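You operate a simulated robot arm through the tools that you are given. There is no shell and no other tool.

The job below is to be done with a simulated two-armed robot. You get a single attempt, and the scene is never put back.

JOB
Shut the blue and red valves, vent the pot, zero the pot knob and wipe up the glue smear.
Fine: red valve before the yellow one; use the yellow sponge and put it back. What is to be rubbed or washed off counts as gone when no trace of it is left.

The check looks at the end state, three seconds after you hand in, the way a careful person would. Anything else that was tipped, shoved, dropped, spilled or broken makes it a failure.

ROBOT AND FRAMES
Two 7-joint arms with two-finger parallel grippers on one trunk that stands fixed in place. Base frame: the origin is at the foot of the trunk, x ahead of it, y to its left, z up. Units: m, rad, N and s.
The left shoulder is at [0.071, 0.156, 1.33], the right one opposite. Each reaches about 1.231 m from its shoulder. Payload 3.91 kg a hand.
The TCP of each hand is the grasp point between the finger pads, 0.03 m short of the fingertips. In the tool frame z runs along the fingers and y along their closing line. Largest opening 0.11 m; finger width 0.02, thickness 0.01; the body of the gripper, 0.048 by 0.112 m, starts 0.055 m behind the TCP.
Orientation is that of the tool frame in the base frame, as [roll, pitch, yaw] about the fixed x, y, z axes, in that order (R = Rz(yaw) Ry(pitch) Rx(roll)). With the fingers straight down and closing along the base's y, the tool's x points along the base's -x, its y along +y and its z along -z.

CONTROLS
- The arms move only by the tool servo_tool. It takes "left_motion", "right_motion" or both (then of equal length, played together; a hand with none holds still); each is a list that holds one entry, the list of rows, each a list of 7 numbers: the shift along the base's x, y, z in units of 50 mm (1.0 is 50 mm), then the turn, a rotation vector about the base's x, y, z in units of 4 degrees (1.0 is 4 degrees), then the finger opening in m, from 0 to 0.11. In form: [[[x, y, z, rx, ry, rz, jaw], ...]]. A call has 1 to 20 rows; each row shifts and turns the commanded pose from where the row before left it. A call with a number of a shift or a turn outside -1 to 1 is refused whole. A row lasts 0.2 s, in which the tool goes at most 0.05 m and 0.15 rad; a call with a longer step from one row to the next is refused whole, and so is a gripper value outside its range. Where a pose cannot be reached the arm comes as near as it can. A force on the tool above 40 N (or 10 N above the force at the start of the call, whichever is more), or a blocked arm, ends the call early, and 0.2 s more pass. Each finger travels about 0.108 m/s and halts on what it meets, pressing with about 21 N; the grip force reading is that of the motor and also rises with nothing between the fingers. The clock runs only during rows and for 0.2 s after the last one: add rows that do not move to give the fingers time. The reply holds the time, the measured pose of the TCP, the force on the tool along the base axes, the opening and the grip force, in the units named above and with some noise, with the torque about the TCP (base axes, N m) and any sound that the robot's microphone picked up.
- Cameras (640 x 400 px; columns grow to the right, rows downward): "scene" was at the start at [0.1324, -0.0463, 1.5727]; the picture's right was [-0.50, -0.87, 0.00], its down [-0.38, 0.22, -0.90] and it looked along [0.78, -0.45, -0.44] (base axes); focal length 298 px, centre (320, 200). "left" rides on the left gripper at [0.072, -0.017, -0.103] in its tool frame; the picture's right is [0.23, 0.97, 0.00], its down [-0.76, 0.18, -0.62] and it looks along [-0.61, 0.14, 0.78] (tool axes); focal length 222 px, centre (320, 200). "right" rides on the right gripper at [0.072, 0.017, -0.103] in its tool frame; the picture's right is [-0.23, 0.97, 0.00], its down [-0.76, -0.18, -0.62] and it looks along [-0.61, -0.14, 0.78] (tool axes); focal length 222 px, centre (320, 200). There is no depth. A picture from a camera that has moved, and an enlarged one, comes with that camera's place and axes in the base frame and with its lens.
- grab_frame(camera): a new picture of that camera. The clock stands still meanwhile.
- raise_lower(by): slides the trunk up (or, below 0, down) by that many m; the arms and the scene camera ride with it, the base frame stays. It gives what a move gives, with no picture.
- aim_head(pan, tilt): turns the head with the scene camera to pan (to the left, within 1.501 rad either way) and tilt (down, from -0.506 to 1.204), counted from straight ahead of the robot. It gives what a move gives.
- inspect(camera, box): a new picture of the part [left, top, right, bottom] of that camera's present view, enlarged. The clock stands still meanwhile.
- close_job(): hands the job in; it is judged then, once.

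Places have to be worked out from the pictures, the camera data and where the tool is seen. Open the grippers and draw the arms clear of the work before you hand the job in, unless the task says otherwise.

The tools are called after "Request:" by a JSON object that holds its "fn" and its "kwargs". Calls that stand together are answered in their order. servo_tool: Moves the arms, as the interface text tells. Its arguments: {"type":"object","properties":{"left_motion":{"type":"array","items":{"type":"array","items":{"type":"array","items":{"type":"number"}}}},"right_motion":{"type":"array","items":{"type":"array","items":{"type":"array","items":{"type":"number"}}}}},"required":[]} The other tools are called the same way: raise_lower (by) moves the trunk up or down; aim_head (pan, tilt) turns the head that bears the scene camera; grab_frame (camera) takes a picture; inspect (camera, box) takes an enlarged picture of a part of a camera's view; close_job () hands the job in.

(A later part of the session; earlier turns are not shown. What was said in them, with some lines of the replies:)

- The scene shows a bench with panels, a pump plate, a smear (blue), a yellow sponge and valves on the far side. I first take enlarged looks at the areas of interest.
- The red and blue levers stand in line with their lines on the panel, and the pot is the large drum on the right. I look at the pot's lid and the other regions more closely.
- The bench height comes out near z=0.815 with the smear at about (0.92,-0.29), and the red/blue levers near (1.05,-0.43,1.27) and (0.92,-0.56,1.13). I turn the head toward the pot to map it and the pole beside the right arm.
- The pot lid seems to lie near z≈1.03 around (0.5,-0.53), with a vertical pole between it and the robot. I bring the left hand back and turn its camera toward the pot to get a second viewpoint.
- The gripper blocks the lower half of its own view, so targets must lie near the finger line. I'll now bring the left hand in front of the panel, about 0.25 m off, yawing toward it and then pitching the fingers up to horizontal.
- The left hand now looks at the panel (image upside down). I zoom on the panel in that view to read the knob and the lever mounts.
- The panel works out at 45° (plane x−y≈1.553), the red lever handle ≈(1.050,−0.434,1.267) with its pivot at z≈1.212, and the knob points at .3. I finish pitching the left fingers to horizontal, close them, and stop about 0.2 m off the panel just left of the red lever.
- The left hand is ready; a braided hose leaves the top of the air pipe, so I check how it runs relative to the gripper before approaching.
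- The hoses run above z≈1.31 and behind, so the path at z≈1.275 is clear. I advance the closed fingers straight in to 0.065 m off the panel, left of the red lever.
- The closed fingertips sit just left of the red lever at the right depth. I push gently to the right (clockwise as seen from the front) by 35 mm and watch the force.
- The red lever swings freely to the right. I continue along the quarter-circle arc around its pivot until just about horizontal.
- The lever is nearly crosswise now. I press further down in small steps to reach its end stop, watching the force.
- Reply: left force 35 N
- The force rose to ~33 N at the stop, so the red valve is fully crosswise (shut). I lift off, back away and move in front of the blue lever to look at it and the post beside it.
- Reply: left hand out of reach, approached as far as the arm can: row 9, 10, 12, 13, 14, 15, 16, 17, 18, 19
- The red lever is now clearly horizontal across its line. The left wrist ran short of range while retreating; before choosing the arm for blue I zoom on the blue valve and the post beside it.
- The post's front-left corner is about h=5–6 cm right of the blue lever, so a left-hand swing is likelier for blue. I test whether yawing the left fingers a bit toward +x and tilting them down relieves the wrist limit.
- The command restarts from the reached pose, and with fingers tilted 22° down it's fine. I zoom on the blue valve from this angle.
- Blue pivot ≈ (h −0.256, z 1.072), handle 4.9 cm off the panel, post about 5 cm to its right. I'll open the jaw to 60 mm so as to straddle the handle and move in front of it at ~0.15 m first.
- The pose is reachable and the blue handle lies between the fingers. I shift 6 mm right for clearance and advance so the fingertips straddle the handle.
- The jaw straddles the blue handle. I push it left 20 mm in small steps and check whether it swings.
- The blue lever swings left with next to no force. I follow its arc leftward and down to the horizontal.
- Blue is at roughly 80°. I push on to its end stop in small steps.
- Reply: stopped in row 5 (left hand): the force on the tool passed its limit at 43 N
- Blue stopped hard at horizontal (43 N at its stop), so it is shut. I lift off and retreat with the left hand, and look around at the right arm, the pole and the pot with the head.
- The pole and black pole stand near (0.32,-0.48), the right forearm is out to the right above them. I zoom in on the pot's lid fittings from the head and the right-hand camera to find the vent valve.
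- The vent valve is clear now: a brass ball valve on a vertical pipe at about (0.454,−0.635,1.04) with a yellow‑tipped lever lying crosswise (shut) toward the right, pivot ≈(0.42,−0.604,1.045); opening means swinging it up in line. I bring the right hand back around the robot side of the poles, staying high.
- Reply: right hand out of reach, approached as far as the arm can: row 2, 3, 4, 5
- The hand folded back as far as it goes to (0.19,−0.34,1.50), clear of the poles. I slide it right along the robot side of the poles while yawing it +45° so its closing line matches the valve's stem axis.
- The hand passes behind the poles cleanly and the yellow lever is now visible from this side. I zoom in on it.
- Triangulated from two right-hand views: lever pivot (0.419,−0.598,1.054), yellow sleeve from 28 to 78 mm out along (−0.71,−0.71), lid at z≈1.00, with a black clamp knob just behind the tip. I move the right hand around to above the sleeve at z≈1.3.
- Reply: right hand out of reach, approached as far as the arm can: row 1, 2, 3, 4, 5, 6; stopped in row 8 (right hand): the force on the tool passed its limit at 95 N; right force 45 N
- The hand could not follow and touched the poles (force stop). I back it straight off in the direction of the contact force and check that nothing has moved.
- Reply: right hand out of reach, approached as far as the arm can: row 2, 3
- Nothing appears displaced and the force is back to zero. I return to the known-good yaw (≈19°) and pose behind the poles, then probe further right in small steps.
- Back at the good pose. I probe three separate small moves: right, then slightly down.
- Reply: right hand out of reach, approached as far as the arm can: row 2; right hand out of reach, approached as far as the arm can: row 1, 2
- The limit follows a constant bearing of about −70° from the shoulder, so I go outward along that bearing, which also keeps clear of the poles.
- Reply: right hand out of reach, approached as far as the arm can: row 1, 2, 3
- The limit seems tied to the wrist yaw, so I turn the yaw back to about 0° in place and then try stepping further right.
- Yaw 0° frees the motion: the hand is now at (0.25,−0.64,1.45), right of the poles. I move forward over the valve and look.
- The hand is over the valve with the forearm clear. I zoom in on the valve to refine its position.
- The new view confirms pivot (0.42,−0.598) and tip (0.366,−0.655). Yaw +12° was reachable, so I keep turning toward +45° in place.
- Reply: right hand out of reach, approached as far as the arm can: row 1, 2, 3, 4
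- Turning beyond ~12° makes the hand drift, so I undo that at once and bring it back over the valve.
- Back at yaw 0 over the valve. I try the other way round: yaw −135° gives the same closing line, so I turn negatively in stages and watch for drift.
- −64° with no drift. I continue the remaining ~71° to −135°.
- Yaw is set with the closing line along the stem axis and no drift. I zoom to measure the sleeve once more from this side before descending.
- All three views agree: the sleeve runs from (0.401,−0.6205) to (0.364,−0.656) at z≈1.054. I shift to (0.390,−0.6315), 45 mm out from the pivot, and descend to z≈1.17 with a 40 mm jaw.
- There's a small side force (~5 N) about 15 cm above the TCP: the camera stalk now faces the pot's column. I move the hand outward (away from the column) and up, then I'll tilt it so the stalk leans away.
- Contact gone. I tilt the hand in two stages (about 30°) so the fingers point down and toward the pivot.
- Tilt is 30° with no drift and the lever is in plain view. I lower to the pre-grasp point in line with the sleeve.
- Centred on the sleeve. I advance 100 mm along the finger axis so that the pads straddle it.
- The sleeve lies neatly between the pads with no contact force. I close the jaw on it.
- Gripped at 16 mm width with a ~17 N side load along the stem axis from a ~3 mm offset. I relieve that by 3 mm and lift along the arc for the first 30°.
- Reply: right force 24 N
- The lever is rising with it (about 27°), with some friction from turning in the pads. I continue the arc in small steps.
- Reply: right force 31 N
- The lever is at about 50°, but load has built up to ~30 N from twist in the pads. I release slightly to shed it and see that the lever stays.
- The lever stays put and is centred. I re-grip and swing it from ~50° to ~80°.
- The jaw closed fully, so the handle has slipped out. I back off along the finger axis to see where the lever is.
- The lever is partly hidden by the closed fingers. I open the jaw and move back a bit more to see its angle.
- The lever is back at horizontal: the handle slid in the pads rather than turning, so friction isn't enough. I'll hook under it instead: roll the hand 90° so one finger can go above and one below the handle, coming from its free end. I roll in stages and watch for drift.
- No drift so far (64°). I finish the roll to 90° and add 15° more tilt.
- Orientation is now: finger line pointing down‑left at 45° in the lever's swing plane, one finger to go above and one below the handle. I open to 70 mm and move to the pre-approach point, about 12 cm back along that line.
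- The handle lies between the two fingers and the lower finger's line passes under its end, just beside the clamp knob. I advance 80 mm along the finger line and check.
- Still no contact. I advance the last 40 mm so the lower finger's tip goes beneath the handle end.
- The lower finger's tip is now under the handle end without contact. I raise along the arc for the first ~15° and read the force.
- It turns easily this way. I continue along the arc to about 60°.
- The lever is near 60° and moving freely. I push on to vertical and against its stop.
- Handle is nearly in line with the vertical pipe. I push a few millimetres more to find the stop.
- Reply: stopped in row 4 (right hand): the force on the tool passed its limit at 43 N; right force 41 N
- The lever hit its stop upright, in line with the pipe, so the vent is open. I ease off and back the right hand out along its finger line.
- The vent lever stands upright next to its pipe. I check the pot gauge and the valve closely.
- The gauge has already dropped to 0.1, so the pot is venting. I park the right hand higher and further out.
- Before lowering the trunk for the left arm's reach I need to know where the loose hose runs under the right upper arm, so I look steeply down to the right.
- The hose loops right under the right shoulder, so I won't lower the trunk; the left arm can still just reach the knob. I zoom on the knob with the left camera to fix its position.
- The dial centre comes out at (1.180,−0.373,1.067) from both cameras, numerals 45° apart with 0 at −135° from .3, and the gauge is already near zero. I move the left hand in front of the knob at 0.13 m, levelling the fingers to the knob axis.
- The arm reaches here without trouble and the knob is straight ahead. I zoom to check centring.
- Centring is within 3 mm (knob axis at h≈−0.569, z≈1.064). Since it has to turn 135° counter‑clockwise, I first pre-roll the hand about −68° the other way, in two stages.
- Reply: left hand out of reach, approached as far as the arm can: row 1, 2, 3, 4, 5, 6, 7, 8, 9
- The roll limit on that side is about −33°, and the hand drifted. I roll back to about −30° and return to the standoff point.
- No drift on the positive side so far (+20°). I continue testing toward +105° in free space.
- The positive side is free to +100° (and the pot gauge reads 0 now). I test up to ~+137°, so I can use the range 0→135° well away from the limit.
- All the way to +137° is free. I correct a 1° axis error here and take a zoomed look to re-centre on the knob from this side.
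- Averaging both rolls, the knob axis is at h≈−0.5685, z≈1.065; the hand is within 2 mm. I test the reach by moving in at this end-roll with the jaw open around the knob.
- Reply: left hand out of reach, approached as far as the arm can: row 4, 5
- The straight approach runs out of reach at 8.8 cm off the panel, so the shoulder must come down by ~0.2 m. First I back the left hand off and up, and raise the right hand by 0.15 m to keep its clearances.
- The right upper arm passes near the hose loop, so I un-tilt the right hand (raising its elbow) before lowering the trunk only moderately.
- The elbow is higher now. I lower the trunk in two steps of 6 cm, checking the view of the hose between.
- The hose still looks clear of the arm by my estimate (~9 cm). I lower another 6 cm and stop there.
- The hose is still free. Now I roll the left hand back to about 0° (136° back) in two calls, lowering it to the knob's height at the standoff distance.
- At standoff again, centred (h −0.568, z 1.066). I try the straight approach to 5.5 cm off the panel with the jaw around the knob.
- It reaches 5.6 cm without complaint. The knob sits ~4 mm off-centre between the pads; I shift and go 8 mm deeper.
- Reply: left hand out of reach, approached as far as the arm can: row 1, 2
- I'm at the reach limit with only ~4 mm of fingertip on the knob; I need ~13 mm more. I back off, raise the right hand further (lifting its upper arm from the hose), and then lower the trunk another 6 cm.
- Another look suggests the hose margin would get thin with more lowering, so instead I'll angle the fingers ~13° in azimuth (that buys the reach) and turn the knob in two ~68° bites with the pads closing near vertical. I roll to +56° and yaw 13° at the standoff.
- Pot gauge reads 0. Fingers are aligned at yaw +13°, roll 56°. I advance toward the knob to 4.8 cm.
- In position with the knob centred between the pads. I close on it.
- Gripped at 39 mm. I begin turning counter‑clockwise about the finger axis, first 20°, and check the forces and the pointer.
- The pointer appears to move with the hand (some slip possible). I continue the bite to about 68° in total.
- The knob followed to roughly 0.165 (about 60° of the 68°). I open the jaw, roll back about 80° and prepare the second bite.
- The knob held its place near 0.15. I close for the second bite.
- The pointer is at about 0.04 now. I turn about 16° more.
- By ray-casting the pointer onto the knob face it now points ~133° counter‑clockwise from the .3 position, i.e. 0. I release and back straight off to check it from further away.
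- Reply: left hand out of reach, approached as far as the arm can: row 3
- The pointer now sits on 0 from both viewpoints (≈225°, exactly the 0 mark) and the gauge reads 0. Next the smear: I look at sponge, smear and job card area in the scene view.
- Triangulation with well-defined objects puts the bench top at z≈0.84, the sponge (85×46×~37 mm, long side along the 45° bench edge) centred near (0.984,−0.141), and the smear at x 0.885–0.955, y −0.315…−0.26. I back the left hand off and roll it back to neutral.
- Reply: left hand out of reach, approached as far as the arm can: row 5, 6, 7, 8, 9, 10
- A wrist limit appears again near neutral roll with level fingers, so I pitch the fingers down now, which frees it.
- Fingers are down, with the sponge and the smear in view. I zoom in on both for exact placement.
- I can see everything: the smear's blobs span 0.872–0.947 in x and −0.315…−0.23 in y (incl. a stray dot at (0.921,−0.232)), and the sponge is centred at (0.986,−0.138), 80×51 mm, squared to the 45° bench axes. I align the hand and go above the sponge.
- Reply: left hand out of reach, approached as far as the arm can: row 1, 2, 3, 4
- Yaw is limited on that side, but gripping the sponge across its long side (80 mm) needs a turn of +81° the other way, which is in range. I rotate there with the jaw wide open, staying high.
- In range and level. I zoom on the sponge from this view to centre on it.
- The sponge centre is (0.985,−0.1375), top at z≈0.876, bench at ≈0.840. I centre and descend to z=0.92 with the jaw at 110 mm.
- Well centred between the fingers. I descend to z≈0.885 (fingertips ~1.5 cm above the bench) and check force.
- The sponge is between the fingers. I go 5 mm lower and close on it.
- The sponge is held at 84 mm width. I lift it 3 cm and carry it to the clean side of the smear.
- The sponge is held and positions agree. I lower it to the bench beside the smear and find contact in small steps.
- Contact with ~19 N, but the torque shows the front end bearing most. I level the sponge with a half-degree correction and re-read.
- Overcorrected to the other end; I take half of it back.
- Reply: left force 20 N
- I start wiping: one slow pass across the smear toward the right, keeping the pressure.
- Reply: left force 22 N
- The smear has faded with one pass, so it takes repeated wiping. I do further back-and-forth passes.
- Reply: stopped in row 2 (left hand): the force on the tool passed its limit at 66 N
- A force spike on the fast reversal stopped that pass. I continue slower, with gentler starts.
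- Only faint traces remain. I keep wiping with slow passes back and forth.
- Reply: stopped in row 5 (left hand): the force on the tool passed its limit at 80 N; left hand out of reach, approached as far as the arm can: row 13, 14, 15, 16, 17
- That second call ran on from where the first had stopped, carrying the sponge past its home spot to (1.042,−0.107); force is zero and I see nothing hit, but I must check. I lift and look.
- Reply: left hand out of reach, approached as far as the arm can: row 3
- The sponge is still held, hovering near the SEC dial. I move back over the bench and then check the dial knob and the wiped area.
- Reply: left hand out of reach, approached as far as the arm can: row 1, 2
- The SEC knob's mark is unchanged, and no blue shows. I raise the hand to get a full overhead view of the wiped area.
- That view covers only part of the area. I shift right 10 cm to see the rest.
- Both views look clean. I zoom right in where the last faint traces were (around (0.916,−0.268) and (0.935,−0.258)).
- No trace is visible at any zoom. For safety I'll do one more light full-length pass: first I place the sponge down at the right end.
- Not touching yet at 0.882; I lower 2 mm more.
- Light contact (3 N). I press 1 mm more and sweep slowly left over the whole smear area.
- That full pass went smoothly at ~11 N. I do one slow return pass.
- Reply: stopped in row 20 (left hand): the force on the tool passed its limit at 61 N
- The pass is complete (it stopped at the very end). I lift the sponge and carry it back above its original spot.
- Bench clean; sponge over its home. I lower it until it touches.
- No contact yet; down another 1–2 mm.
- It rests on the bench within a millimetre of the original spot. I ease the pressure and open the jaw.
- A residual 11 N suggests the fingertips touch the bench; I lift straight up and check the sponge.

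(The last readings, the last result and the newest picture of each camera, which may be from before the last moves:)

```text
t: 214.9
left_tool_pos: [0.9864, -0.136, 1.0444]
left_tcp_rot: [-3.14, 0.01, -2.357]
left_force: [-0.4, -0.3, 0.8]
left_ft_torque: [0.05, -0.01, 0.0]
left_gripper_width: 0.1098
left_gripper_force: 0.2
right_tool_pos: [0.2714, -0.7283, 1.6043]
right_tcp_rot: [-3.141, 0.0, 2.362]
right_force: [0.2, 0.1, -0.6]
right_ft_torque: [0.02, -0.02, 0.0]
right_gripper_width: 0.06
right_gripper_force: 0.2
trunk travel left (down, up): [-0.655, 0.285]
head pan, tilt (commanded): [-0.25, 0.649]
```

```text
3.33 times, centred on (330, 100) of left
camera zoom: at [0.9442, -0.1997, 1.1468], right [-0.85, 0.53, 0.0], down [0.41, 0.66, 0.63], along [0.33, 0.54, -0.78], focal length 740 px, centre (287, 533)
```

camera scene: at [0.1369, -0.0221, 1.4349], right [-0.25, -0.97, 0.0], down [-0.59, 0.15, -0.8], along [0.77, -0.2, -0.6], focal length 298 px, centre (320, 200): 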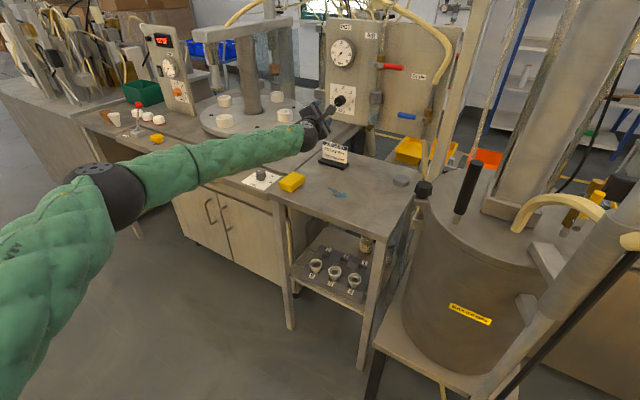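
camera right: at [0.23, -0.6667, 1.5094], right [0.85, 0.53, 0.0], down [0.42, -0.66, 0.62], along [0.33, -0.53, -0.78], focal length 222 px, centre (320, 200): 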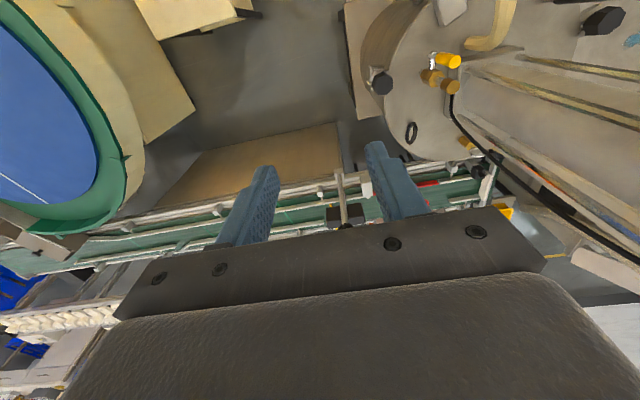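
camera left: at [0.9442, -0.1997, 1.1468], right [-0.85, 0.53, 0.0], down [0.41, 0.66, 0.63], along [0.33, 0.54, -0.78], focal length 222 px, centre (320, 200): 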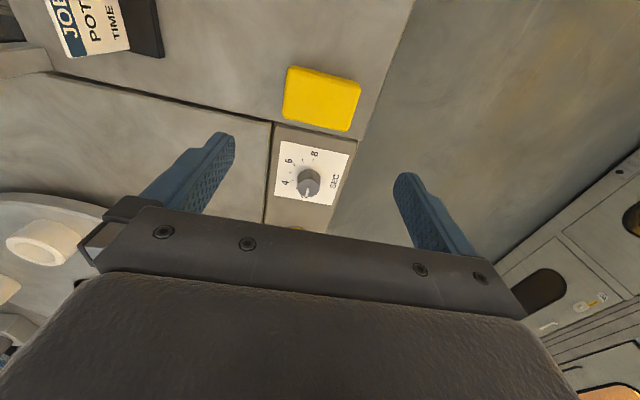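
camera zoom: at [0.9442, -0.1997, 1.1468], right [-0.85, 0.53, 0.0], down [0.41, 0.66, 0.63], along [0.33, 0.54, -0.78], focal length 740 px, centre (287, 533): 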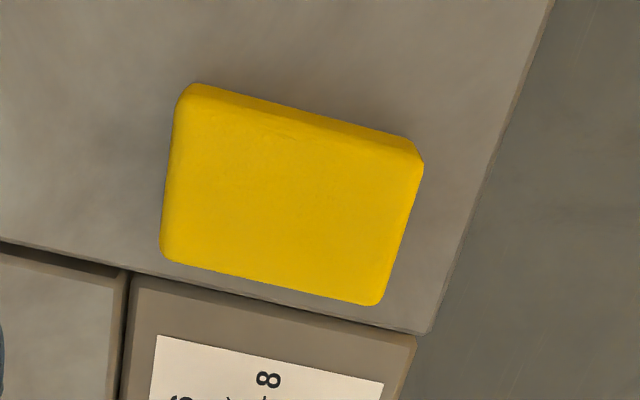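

The sponge is back where it was, flat and square. I take a last unobstructed look at the wiped area from above.

Request:
{"fn": "servo_tool", "kwargs": {"left_motion": [[[-0.3, -0.46, 0.2, 0, 0, 0, 0.06], [-0.3, -0.46, 0.2, 0, 0, 0, 0.06], [-0.3, -0.46, 0.2, 0, 0, 0, 0.06], [-0.3, -0.46, 0.2, 0, 0, 0, 0.06], [-0.3, -0.46, 0.2, 0, 0, 0, 0.06], [-0.3, -0.46, 0, 0, 0, 0, 0.06]]]}}

Request:
{"fn": "grab_frame", "kwargs": {"camera": "left"}}

Request:
{"fn": "inspect", "kwargs": {"camera": "left", "box": [240, 0, 400, 150]}}

Request:
{"fn": "inspect", "kwargs": {"camera": "scene", "box": [230, 150, 390, 240]}}

```text
t: 216.3
left_tool_pos: [0.8968, -0.2761, 1.0945]
left_tcp_rot: [3.14, 0.01, -2.355]
left_force: [0.2, -0.1, -0.5]
left_ft_torque: [0.02, 0.0, -0.01]
left_gripper_width: 0.0595
left_gripper_force: 0.0
right_tool_pos: [0.2712, -0.7295, 1.6045]
right_tcp_rot: [-3.141, -0.001, 2.361]
right_force: [0.5, -1.1, -0.1]
right_ft_torque: [0.02, -0.01, -0.02]
right_gripper_width: 0.0601
right_gripper_force: 0.0
trunk travel left (down, up): [-0.655, 0.285]
head pan, tilt (commanded): [-0.25, 0.649]
```

```text
taken
camera left: at [0.8552, -0.3391, 1.1971], right [-0.85, 0.53, 0.0], down [0.41, 0.66, 0.63], along [0.33, 0.54, -0.78], focal length 222 px, centre (320, 200)
```

left: 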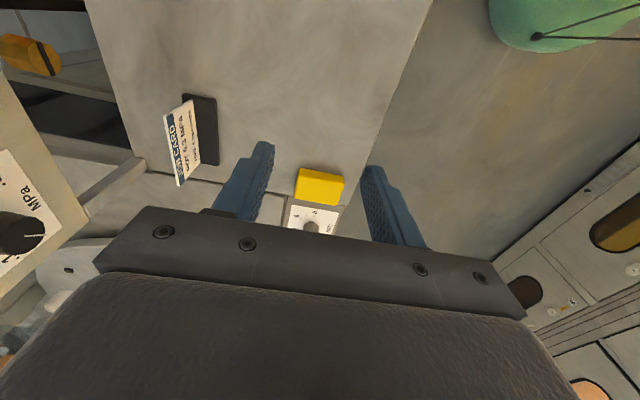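

```text
2.67 times, centred on (320, 75) of left
camera zoom: at [0.8552, -0.3391, 1.1971], right [-0.85, 0.53, 0.0], down [0.41, 0.66, 0.63], along [0.33, 0.54, -0.78], focal length 592 px, centre (320, 533)
```

zoom: 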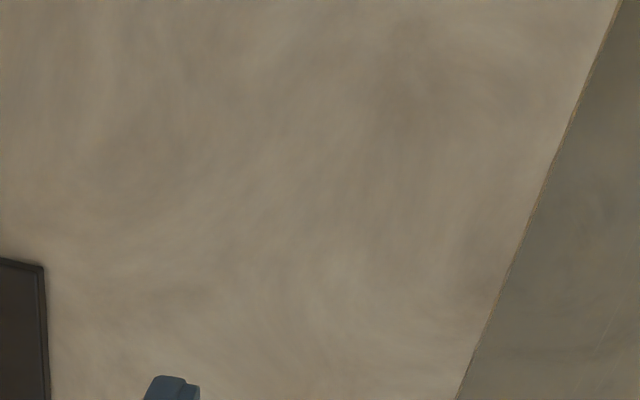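

```text
4.00 times, centred on (310, 195) of scene
camera zoom: at [0.1364, -0.0231, 1.4349], right [-0.25, -0.97, 0.0], down [-0.59, 0.15, -0.8], along [0.77, -0.2, -0.6], focal length 1192 px, centre (360, 220)
```

zoom: 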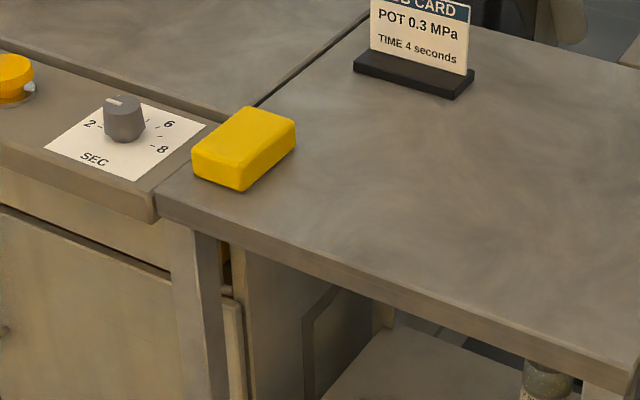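

Everything on the bench is clean and in place. I draw the left arm up and back, clear of the work.

Request:
{"fn": "servo_tool", "kwargs": {"left_motion": [[[0, 0.1, 0.5, 0, 0, 0, 0.06], [-0.3, 0.4, 0.5, 0, 0, 0, 0.06], [-0.5, 0.5, 0.4, 0, 0, 0, 0.06], [-0.5, 0.5, 0.4, 0, 0, 0, 0.06], [-0.5, 0.5, 0.4, 0, 0, 0, 0.06], [-0.5, 0.5, 0.4, 0, 0, 0, 0.06], [-0.5, 0.5, 0.2, 0, 0, 0, 0.06], [-0.5, 0.5, 0.2, 0, 0, 0, 0.06]]]}}

Request:
{"fn": "aim_head", "kwargs": {"pan": -0.5, "tilt": 0.42}}

Request:
{"fn": "grab_frame", "kwargs": {"camera": "scene"}}

```text
t: 218.1
left_tool_pos: [0.7298, -0.0981, 1.2446]
left_tcp_rot: [-3.141, 0.009, -2.357]
left_force: [-0.4, -0.3, -0.2]
left_ft_torque: [-0.02, 0.0, 0.0]
left_gripper_width: 0.0599
left_gripper_force: 0.1
right_tool_pos: [0.2704, -0.7262, 1.6056]
right_tcp_rot: [-3.14, 0.001, 2.361]
right_force: [-0.6, 0.4, -0.4]
right_ft_torque: [-0.03, 0.01, 0.0]
right_gripper_width: 0.0599
right_gripper_force: 0.0
trunk travel left (down, up): [-0.655, 0.285]
head pan, tilt (commanded): [-0.25, 0.649]
```

```text
t: 218.9
left_tool_pos: [0.7323, -0.0992, 1.2439]
left_tcp_rot: [3.14, 0.009, -2.357]
left_force: [-0.5, -0.3, 0.4]
left_ft_torque: [0.03, 0.01, 0.07]
left_gripper_width: 0.0599
left_gripper_force: 0.0
right_tool_pos: [0.2726, -0.7289, 1.6047]
right_tcp_rot: [3.14, 0.001, 2.361]
right_force: [-0.5, -0.3, 0.0]
right_ft_torque: [0.0, 0.0, 0.02]
right_gripper_width: 0.0603
right_gripper_force: 0.1
trunk travel left (down, up): [-0.655, 0.285]
head pan, tilt (commanded): [-0.499, 0.421]
```

```text
taken
camera scene: at [0.134, -0.0451, 1.4553], right [-0.48, -0.88, 0.0], down [-0.36, 0.2, -0.91], along [0.8, -0.44, -0.41], focal length 298 px, centre (320, 200)
```

scene: 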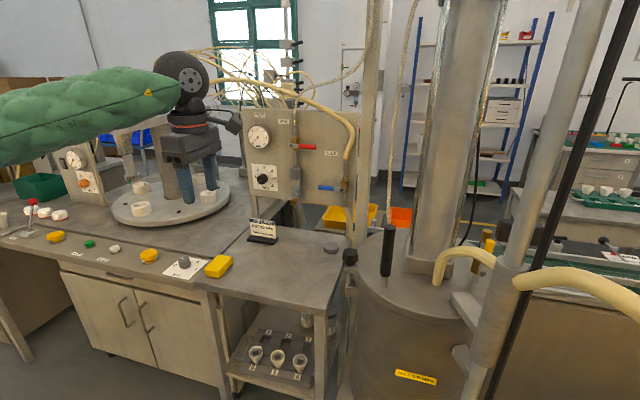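

The left arm is clear. I do a final check of the panel, knob, gauge and the vent valve.

Request:
{"fn": "inspect", "kwargs": {"camera": "scene", "box": [235, 105, 365, 215]}}

Request:
{"fn": "inspect", "kwargs": {"camera": "scene", "box": [420, 210, 540, 300]}}

Request:
{"fn": "inspect", "kwargs": {"camera": "scene", "box": [150, 210, 350, 320]}}

Request:
{"fn": "grab_frame", "kwargs": {"camera": "right"}}

```text
3.64 times, centred on (300, 160) of scene
camera zoom: at [0.134, -0.0451, 1.4553], right [-0.48, -0.88, 0.0], down [-0.36, 0.2, -0.91], along [0.8, -0.44, -0.41], focal length 1083 px, centre (393, 346)
```

zoom: 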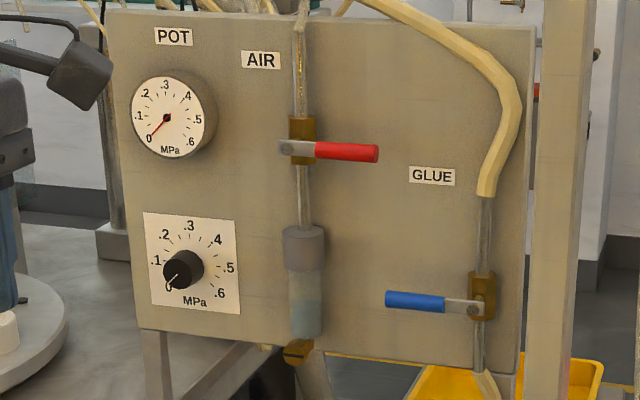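

```text
4.44 times, centred on (480, 255) of scene
camera zoom: at [0.134, -0.0451, 1.4553], right [-0.48, -0.88, 0.0], down [-0.36, 0.2, -0.91], along [0.8, -0.44, -0.41], focal length 1324 px, centre (-391, -44)
```

zoom: 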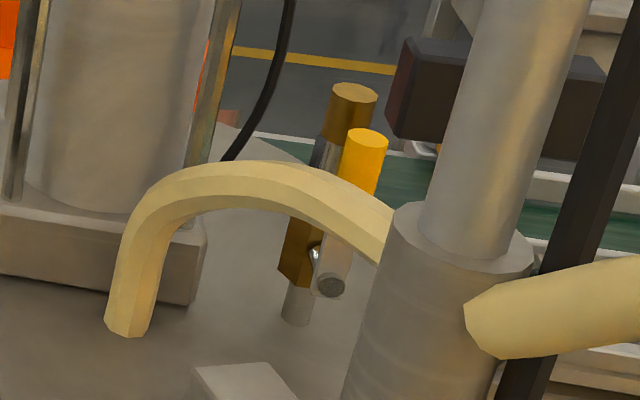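

```text
3.20 times, centred on (250, 265) of scene
camera zoom: at [0.134, -0.0451, 1.4553], right [-0.48, -0.88, 0.0], down [-0.36, 0.2, -0.91], along [0.8, -0.44, -0.41], focal length 953 px, centre (544, -8)
```

zoom: 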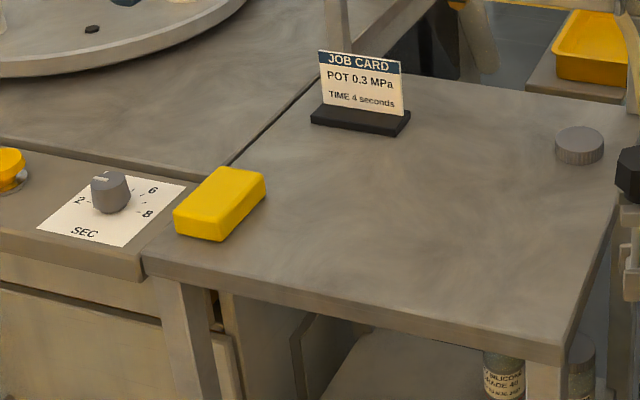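

```text
taken
camera right: at [0.2319, -0.667, 1.7082], right [0.85, 0.53, 0.0], down [0.42, -0.66, 0.62], along [0.33, -0.53, -0.78], focal length 222 px, centre (320, 200)
```

right: 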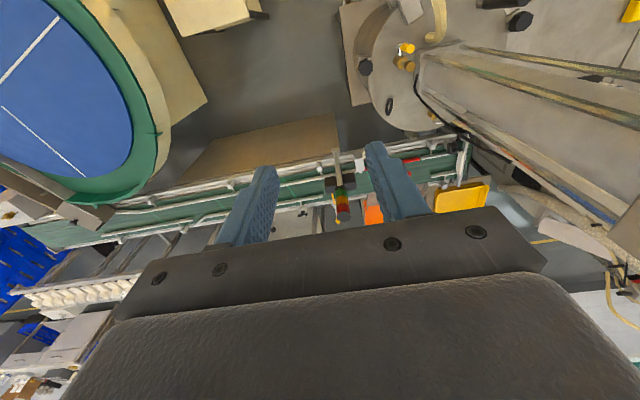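

All states check out: red and blue crosswise, vent lever upright, gauge 0, knob on 0, bench clean, sponge home, everything else untouched. I draw the left hand back a bit more and open both grippers.

Request:
{"fn": "servo_tool", "kwargs": {"left_motion": [[[-0.4, 0.3, 0.2, 0, 0, 0, 0.1], [-0.4, 0.3, 0.2, 0, 0, 0, 0.1], [-0.4, 0.3, 0.2, 0, 0, 0, 0.1], [-0.4, 0.3, 0.2, 0, 0, 0, 0.1], [0, 0, 0, 0, 0, 0, 0.1]]], "right_motion": [[[0, 0, 0, 0, 0, 0, 0.1], [0, 0, 0, 0, 0, 0, 0.1], [0, 0, 0, 0, 0, 0, 0.1], [0, 0, 0, 0, 0, 0, 0.1], [0, 0, 0, 0, 0, 0, 0.1]]]}}

Request:
{"fn": "grab_frame", "kwargs": {"camera": "scene"}}

```text
t: 220.1
left_tool_pos: [0.6502, -0.0388, 1.2836]
left_tcp_rot: [3.139, 0.008, -2.355]
left_force: [0.7, 0.1, 0.0]
left_ft_torque: [0.02, 0.01, 0.0]
left_gripper_width: 0.1005
left_gripper_force: 0.2
right_tool_pos: [0.2721, -0.7286, 1.6052]
right_tcp_rot: [-3.141, -0.001, 2.362]
right_force: [0.5, 0.0, -0.7]
right_ft_torque: [0.04, 0.04, 0.01]
right_gripper_width: 0.1
right_gripper_force: 0.1
trunk travel left (down, up): [-0.655, 0.285]
head pan, tilt (commanded): [-0.499, 0.421]
```

```text
taken
camera scene: at [0.1342, -0.0454, 1.4553], right [-0.48, -0.88, 0.0], down [-0.36, 0.2, -0.91], along [0.8, -0.44, -0.41], focal length 298 px, centre (320, 200)
```

scene: 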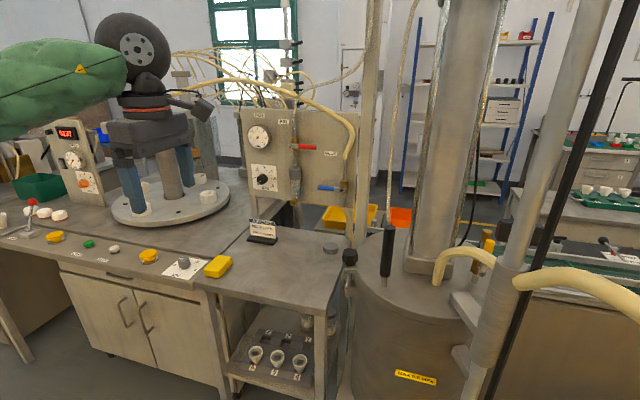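

Both arms are clear with grippers open, and the scene shows all tasks complete with nothing displaced. I hand the job in.

Request:
{"fn": "close_job", "kwargs": {}}

```text
The job is handed in.
```

The job is done and handed in; no result from the check has come back to me.

- **Valves:** The red valve went crosswise first and stopped against its end stop. Then the blue valve was shut the same way, and the yellow vent lever was turned upright to its stop after both.
- **Pot:** The pot gauge fell to 0 after venting, and the pot knob points at 0.
- **Smear:** I wiped it off with the yellow sponge. No trace of it shows in close-up views from the left hand and head cameras.
- **Sponge:** It is back within about a millimetre of where it was.

Three contacts happened along the way:
- **Pole:** The right hand bumped the pole beside the pot once (about 95 N before the stop). I backed off and saw nothing moved.
- **Pot column:** Later the right hand brushed something beside the pot, probably the column, at about 5 N, and I moved it away.
- **SEC dial:** While wiping, one pass carried the sponge past its home spot toward the SEC dial. The dial's mark looks unchanged.

Both arms are clear with the grippers open. The trunk is 12 cm lower than at the start.
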